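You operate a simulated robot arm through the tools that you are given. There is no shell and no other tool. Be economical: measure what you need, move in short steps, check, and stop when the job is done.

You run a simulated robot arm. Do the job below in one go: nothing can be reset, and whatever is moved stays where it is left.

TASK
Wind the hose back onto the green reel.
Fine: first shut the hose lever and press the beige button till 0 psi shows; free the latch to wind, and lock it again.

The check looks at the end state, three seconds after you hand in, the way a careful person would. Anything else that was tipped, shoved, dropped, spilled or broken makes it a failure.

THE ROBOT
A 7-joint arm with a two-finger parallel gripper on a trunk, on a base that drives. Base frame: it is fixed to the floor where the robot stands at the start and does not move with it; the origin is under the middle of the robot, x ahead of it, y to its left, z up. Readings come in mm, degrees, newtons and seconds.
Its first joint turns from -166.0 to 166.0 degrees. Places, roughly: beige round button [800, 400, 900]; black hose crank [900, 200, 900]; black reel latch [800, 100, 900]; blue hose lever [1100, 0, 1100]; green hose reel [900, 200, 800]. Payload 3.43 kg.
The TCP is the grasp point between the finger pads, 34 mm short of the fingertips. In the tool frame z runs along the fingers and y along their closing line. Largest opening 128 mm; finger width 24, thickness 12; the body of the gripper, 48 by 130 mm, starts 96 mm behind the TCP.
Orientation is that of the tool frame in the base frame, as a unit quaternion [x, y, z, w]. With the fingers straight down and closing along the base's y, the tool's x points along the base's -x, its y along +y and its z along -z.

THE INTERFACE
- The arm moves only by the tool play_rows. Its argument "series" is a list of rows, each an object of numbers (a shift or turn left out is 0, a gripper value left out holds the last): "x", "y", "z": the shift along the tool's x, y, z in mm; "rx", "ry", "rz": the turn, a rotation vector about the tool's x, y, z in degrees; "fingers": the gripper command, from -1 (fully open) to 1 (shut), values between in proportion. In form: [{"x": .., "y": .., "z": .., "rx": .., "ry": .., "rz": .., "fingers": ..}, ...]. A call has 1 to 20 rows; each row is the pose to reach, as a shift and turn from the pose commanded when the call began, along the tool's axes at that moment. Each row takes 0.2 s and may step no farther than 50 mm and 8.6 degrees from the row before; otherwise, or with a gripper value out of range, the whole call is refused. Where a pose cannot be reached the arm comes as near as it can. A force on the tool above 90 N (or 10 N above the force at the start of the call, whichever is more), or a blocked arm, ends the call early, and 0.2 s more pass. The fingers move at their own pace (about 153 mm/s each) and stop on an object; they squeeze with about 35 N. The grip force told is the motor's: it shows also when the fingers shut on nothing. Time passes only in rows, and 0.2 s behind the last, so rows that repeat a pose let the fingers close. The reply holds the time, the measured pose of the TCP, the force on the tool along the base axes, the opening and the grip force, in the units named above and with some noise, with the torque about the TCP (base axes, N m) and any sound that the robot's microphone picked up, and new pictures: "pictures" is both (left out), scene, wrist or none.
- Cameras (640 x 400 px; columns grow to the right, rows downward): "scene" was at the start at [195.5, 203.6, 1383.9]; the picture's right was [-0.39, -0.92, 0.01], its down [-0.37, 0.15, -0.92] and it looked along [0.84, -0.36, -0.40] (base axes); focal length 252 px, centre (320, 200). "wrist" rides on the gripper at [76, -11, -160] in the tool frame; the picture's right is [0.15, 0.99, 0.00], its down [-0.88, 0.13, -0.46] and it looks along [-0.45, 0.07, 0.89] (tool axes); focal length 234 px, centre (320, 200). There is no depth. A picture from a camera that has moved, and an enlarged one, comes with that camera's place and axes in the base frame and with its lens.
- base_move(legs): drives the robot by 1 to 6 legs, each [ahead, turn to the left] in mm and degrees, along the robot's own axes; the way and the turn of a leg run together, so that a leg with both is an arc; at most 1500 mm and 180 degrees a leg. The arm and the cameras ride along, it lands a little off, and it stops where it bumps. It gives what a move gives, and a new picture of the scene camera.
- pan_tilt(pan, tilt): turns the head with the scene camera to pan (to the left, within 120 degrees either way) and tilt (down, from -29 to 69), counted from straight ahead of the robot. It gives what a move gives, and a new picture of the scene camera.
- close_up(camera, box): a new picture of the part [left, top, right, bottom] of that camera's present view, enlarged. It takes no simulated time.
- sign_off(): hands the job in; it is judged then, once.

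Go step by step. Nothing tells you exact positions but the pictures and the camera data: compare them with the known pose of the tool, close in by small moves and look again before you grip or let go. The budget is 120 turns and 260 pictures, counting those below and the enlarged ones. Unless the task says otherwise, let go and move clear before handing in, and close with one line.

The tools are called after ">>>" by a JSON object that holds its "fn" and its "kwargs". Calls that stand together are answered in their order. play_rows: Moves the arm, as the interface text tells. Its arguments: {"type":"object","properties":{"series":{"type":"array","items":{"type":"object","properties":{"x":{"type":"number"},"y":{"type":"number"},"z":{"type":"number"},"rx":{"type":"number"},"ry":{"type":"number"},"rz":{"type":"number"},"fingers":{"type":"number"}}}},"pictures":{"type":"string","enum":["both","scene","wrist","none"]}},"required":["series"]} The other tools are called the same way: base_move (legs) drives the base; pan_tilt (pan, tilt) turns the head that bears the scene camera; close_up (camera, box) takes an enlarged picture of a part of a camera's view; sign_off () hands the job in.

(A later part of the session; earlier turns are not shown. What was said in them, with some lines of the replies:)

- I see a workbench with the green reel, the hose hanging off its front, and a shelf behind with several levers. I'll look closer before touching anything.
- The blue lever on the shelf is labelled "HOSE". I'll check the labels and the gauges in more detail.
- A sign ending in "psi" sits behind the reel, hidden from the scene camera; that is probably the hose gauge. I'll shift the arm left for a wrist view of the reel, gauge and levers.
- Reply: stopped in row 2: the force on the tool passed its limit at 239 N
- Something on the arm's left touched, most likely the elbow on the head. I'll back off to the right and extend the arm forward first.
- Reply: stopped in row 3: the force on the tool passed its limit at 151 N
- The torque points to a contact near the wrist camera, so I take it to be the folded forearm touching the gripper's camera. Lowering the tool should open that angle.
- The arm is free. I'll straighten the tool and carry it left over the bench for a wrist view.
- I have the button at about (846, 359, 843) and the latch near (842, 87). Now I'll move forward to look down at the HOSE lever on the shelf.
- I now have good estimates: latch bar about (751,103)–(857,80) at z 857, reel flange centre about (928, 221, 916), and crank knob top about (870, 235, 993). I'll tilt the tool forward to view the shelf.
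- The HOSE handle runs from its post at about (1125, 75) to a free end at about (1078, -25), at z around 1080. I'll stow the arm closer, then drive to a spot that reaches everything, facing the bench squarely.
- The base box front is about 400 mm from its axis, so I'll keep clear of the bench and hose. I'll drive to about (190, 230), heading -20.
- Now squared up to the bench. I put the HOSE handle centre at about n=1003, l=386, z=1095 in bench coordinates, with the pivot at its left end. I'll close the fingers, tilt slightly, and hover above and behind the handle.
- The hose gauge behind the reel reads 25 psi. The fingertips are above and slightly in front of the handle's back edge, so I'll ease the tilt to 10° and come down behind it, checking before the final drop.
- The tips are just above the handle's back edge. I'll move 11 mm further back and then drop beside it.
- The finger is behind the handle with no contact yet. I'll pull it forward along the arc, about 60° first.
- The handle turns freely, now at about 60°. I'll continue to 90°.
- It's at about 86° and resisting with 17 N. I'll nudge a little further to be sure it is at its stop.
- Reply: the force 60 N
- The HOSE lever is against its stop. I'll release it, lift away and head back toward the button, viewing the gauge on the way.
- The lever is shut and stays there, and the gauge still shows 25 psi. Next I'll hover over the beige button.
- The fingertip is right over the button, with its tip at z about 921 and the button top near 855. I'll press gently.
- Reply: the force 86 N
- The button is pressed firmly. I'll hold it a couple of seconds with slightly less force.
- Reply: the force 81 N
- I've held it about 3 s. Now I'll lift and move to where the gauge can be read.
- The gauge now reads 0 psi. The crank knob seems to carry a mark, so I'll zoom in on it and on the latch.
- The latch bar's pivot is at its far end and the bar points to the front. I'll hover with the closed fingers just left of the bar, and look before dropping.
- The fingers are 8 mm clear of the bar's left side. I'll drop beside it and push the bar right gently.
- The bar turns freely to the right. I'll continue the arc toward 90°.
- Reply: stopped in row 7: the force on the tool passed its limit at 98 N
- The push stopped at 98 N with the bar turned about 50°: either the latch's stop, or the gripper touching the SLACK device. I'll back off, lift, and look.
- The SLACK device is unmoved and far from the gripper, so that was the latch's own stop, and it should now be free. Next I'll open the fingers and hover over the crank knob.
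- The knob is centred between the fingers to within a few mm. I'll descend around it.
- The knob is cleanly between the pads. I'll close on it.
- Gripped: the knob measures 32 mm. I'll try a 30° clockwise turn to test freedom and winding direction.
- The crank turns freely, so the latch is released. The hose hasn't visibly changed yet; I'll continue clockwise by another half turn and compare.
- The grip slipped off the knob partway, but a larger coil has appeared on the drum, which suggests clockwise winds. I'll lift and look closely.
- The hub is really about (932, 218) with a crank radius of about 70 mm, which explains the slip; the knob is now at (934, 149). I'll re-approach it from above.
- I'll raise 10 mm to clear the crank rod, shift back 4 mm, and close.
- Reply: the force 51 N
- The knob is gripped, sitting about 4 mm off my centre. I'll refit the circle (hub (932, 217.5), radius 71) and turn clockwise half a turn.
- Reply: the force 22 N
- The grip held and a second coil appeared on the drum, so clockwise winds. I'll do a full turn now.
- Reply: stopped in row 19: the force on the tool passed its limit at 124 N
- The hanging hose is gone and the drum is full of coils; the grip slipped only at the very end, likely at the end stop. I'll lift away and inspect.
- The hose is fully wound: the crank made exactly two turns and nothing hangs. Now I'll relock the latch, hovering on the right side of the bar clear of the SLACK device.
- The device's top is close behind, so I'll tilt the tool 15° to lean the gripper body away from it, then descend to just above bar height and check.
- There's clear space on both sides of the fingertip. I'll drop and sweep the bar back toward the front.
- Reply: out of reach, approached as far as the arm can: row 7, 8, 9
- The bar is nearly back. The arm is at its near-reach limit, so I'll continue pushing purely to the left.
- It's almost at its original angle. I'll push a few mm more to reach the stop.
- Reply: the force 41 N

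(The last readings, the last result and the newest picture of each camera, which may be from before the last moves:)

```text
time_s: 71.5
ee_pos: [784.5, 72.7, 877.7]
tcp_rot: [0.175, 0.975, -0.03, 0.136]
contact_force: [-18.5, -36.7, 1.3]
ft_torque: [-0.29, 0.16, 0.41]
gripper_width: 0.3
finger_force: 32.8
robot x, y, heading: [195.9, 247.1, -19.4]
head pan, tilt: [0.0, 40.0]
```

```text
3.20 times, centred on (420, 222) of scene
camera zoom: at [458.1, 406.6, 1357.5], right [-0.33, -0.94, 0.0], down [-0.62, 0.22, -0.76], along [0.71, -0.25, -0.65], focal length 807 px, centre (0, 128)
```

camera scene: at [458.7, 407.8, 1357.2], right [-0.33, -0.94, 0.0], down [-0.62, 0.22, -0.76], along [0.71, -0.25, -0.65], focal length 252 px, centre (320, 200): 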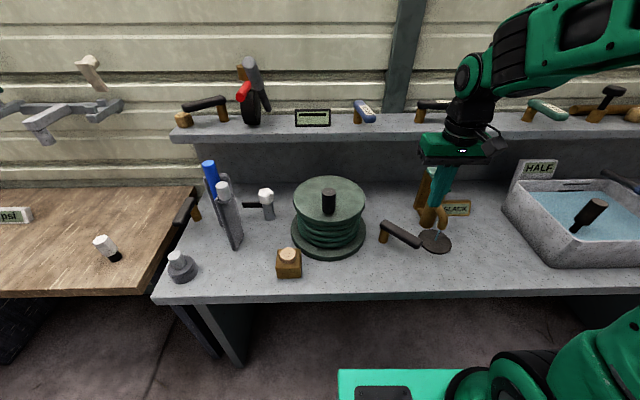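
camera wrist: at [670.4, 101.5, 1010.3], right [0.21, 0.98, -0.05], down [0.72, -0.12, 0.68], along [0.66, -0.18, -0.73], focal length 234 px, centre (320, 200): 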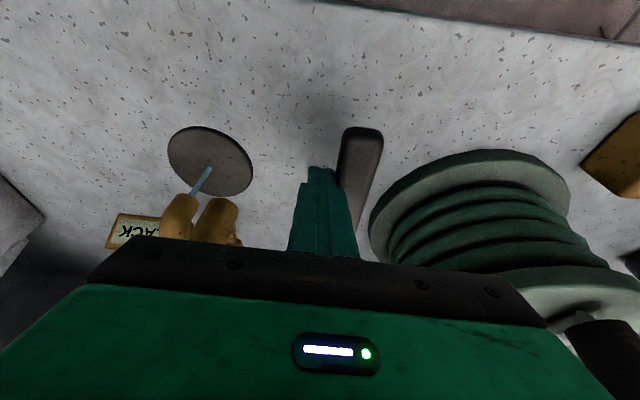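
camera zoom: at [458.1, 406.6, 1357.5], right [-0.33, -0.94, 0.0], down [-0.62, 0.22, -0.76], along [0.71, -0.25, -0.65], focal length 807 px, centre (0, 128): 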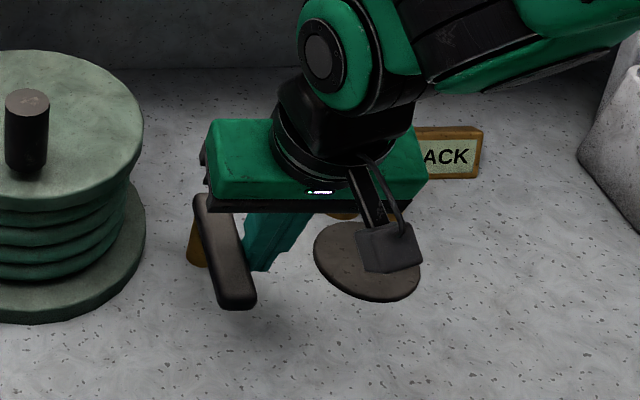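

The bar is firmly at its stop. I'll release, lift clear, and check the final state.

>>> {"fn": "play_rows", "kwargs": {"series": [{"y": -8}, {"y": -14}, {"y": -14, "x": -10, "z": -40}, {"y": -14, "x": -21, "z": -80}, {"y": -14, "x": -32, "z": -120}, {"y": -14, "x": -43, "z": -160}, {"y": -14, "x": -54, "z": -205}, {"y": 20, "x": -60, "z": -240, "ry": 7}, {"y": 40, "x": -60, "z": -270, "ry": 15}, {"y": 40, "x": -60, "z": -270, "ry": 15}], "pictures": "both"}}

>>> {"fn": "close_up", "kwargs": {"camera": "scene", "box": [340, 200, 480, 290]}}

>>> {"fn": "close_up", "kwargs": {"camera": "wrist", "box": [160, 50, 480, 250]}}

>>> {"fn": "close_up", "kwargs": {"camera": "scene", "box": [160, 50, 480, 250]}}

```text
time_s: 73.7
ee_pos: [783.4, 124.4, 1154.2]
tcp_rot: [0.175, 0.985, -0.006, 0.009]
contact_force: [-0.4, 0.4, 0.3]
ft_torque: [0.03, -0.02, -0.01]
gripper_width: 0.6
finger_force: 33.2
robot x, y, heading: [197.8, 252.2, -19.4]
head pan, tilt: [0.0, 40.0]
camera scene: at [458.6, 407.8, 1357.2], right [-0.33, -0.94, 0.0], down [-0.62, 0.22, -0.76], along [0.71, -0.25, -0.65], focal length 252 px, centre (320, 200)
camera wrist: at [705.4, 140.7, 1312.3], right [0.2, 0.98, -0.01], down [0.86, -0.17, 0.47], along [0.46, -0.1, -0.88], focal length 234 px, centre (320, 200)
```

scene: 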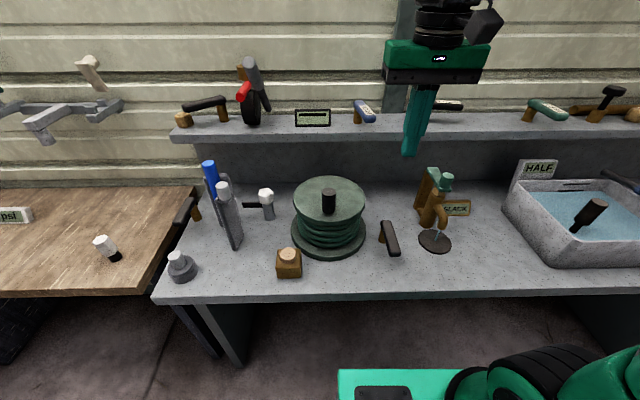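
wrist: 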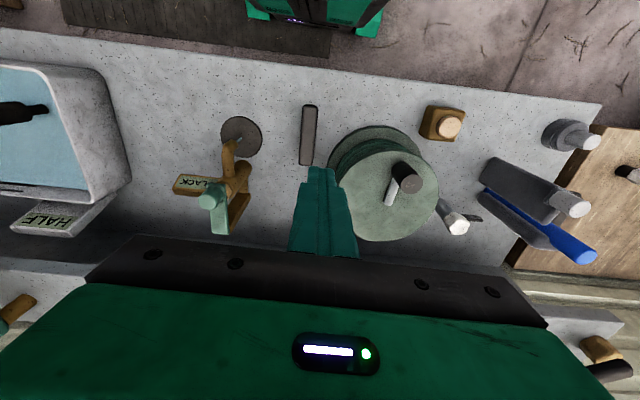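

```text
4.44 times, centred on (410, 245) of scene
camera zoom: at [458.6, 407.8, 1357.2], right [-0.33, -0.94, 0.0], down [-0.62, 0.22, -0.76], along [0.71, -0.25, -0.65], focal length 1120 px, centre (-80, 0)
```

zoom: 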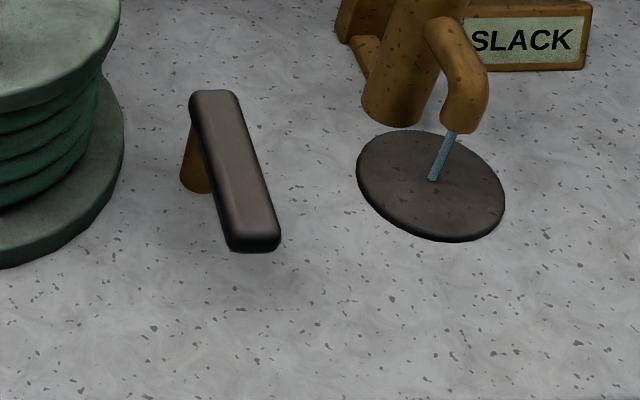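

```text
2.00 times, centred on (320, 150) of wrist
camera zoom: at [705.4, 140.7, 1312.3], right [0.2, 0.98, -0.01], down [0.86, -0.17, 0.47], along [0.46, -0.1, -0.88], focal length 468 px, centre (320, 300)
```

zoom: 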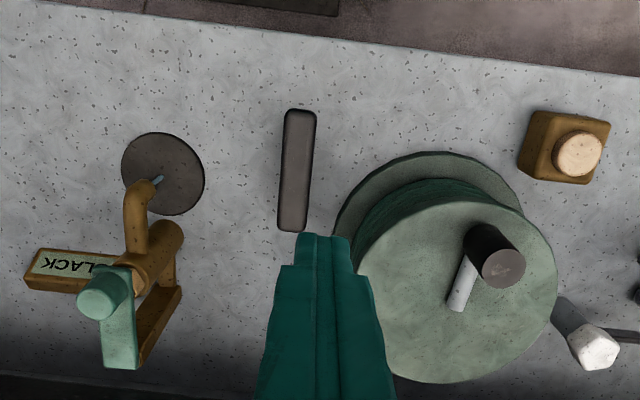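

```text
2.00 times, centred on (320, 150) of scene
camera zoom: at [458.6, 407.8, 1357.2], right [-0.33, -0.94, 0.0], down [-0.62, 0.22, -0.76], along [0.71, -0.25, -0.65], focal length 504 px, centre (320, 300)
```

zoom: 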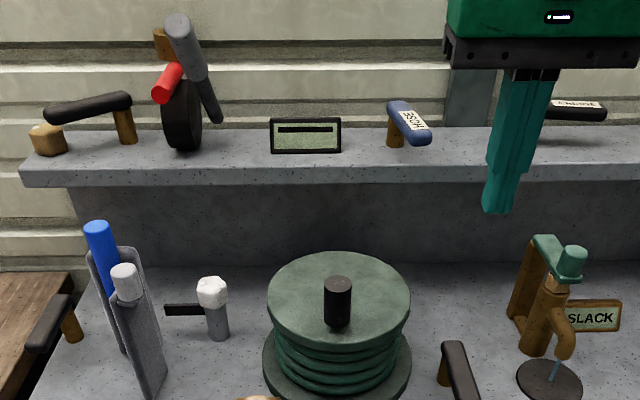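

The latch matches its original locked angle. The HOSE lever looks a bit less turned than before, so I'll check it.

>>> {"fn": "close_up", "kwargs": {"camera": "scene", "box": [320, 50, 480, 150]}}

```text
4.00 times, centred on (400, 100) of scene
camera zoom: at [458.6, 407.8, 1357.2], right [-0.33, -0.94, 0.0], down [-0.62, 0.22, -0.76], along [0.71, -0.25, -0.65], focal length 1008 px, centre (0, 600)
```

zoom: 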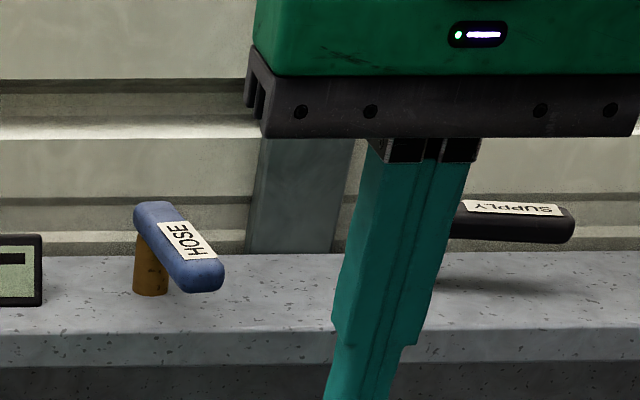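

The lever has been nudged back to about 70°, most likely by the gripper body while cranking. I'll go shut it again and then recheck the gauge.

>>> {"fn": "play_rows", "kwargs": {"series": [{"z": -45}, {"z": -90}, {"z": -100, "x": -45, "y": -3}, {"z": -100, "x": -90, "y": -6}, {"z": -100, "x": -135, "y": -9}, {"z": -100, "x": -180, "y": -12}, {"z": -100, "x": -220, "y": -12}, {"z": -100, "x": -254, "y": -12}, {"z": -55, "x": -254, "y": -12}, {"z": -12, "x": -254, "y": -12}, {"z": -12, "x": -254, "y": -12}], "pictures": "wrist"}}

>>> {"fn": "close_up", "kwargs": {"camera": "scene", "box": [320, 50, 480, 150]}}

```text
time_s: 76.1
ee_pos: [1019.8, 24.4, 1171.0]
tcp_rot: [0.175, 0.984, -0.005, 0.01]
contact_force: [0.4, -0.2, 0.2]
ft_torque: [0.03, 0.02, 0.0]
gripper_width: 0.0
finger_force: 32.9
robot x, y, heading: [198.8, 245.4, -19.4]
head pan, tilt: [0.0, 40.0]
camera wrist: at [940.8, 40.6, 1329.4], right [0.2, 0.98, -0.01], down [0.86, -0.17, 0.47], along [0.46, -0.1, -0.88], focal length 234 px, centre (320, 200)
```

wrist: 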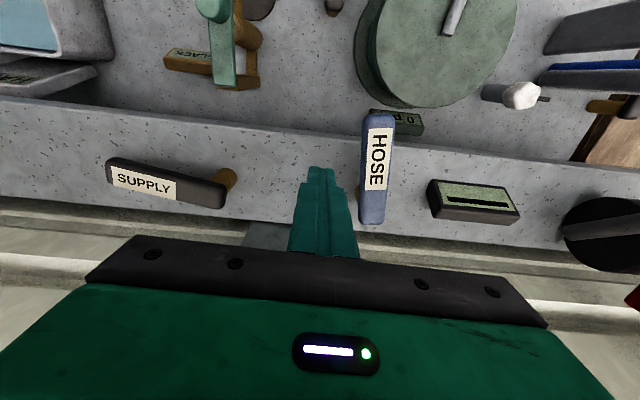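

```text
4.00 times, centred on (400, 100) of scene
camera zoom: at [458.9, 407.7, 1357.2], right [-0.33, -0.94, 0.0], down [-0.62, 0.22, -0.76], along [0.71, -0.25, -0.65], focal length 1008 px, centre (0, 600)
```

zoom: 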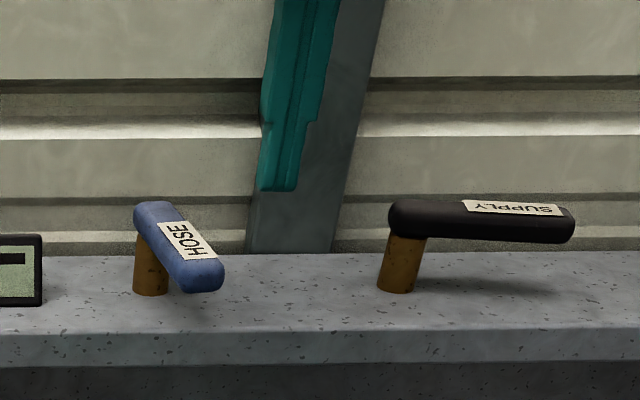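

There's good clearance to the handle's right side. I'll drop and push it left to its stop.

>>> {"fn": "play_rows", "kwargs": {"series": [{"z": 30}, {"z": 55}, {"z": 55, "y": 12}, {"z": 55, "y": 22}, {"z": 55, "y": 30}, {"z": 55, "y": 36}, {"z": 55, "y": 40}, {"z": 55, "y": 43}, {"z": 55, "y": 43}], "pictures": "none"}}

>>> {"fn": "close_up", "kwargs": {"camera": "scene", "box": [320, 50, 480, 150]}}

```text
time_s: 78.1
ee_pos: [1033.8, 59.8, 1117.0]
tcp_rot: [0.177, 0.984, -0.005, 0.01]
contact_force: [-16.5, -28.5, 0.1]
ft_torque: [-0.16, 0.1, 0.41]
gripper_width: 0.0
finger_force: 32.3
robot x, y, heading: [191.9, 247.9, -19.4]
head pan, tilt: [0.0, 40.0]
```

```text
4.00 times, centred on (400, 100) of scene
camera zoom: at [458.1, 406.5, 1357.5], right [-0.33, -0.94, 0.0], down [-0.62, 0.22, -0.76], along [0.71, -0.25, -0.65], focal length 1008 px, centre (0, 600)
```

zoom: 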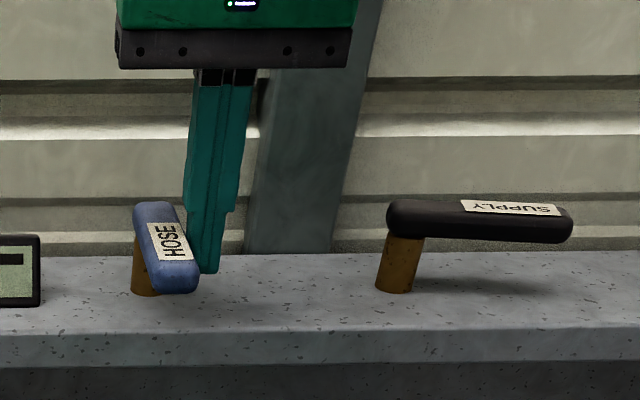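

It's back at the stop. I'll release, lift, move back clear, and check the gauge and the lever.

>>> {"fn": "play_rows", "kwargs": {"series": [{"y": -10}, {"y": -25}, {"y": -25, "z": -40}, {"y": -25, "z": -80}, {"y": -25, "z": -120}, {"y": -25, "z": -140, "x": 40}, {"y": -10, "z": -140, "x": 85}, {"y": -10, "z": -140, "x": 85}], "pictures": "both"}}

>>> {"fn": "close_up", "kwargs": {"camera": "wrist", "box": [240, 20, 560, 220]}}

>>> {"fn": "close_up", "kwargs": {"camera": "scene", "box": [320, 50, 480, 150]}}

```text
time_s: 79.9
ee_pos: [947.7, 84.8, 1253.7]
tcp_rot: [0.174, 0.985, -0.006, 0.01]
contact_force: [0.0, 0.3, -0.3]
ft_torque: [0.0, -0.01, 0.0]
gripper_width: 0.0
finger_force: 33.3
robot x, y, heading: [201.4, 252.6, -19.5]
head pan, tilt: [0.0, 40.0]
camera scene: at [458.9, 407.7, 1357.2], right [-0.33, -0.94, 0.0], down [-0.62, 0.22, -0.76], along [0.71, -0.25, -0.65], focal length 252 px, centre (320, 200)
camera wrist: at [870.1, 101.9, 1412.3], right [0.2, 0.98, -0.01], down [0.86, -0.17, 0.47], along [0.46, -0.1, -0.88], focal length 234 px, centre (320, 200)
```

scene: 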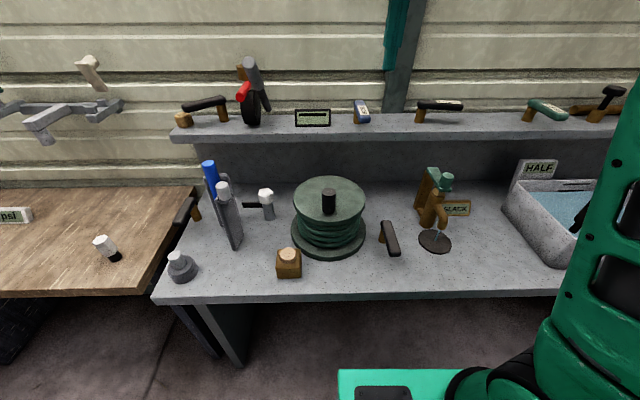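
wrist: 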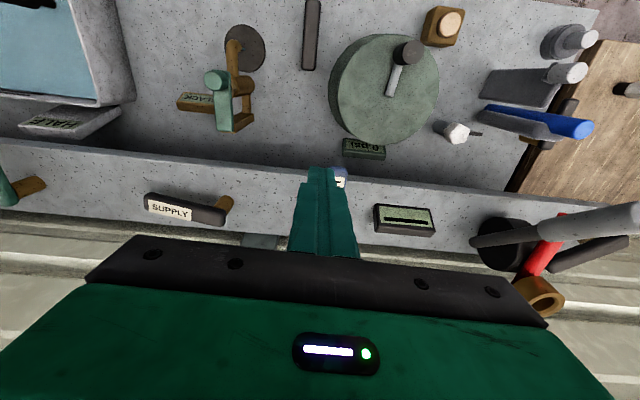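

```text
2.00 times, centred on (400, 120) of wrist
camera zoom: at [870.1, 101.9, 1412.3], right [0.2, 0.98, -0.01], down [0.86, -0.17, 0.47], along [0.46, -0.1, -0.88], focal length 468 px, centre (160, 360)
```

zoom: 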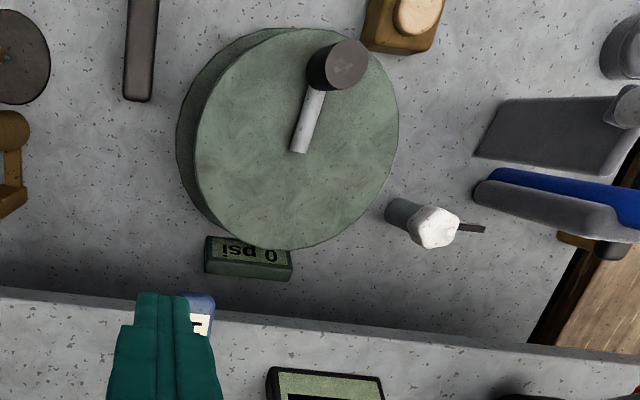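

```text
4.00 times, centred on (400, 100) of scene
camera zoom: at [458.9, 407.7, 1357.2], right [-0.33, -0.94, 0.0], down [-0.62, 0.22, -0.76], along [0.71, -0.25, -0.65], focal length 1008 px, centre (0, 600)
```

zoom: 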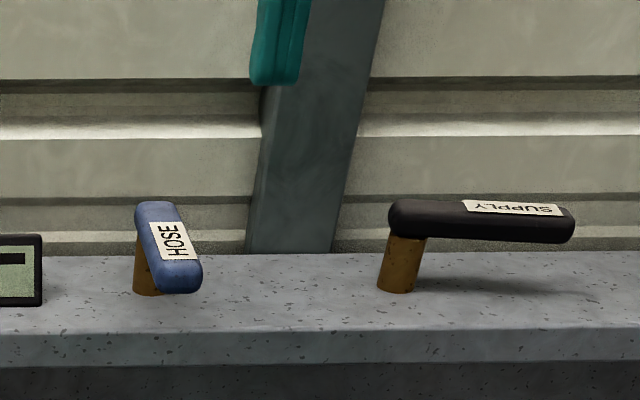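

The lever is shut, the gauge shows 0 psi, the hose is fully wound, the latch is locked, and nothing else has moved. The gripper is clear, so I'm handing in.

>>> {"fn": "sign_off", "kwargs": {}}

```text
The job is handed in.
```

The hose is wound back onto the green reel, with the hose lever shut, the gauge at 0 psi and the latch locked again; the gripper knocked the lever partly open during winding, so I shut it again and the gauge still read 0 psi.
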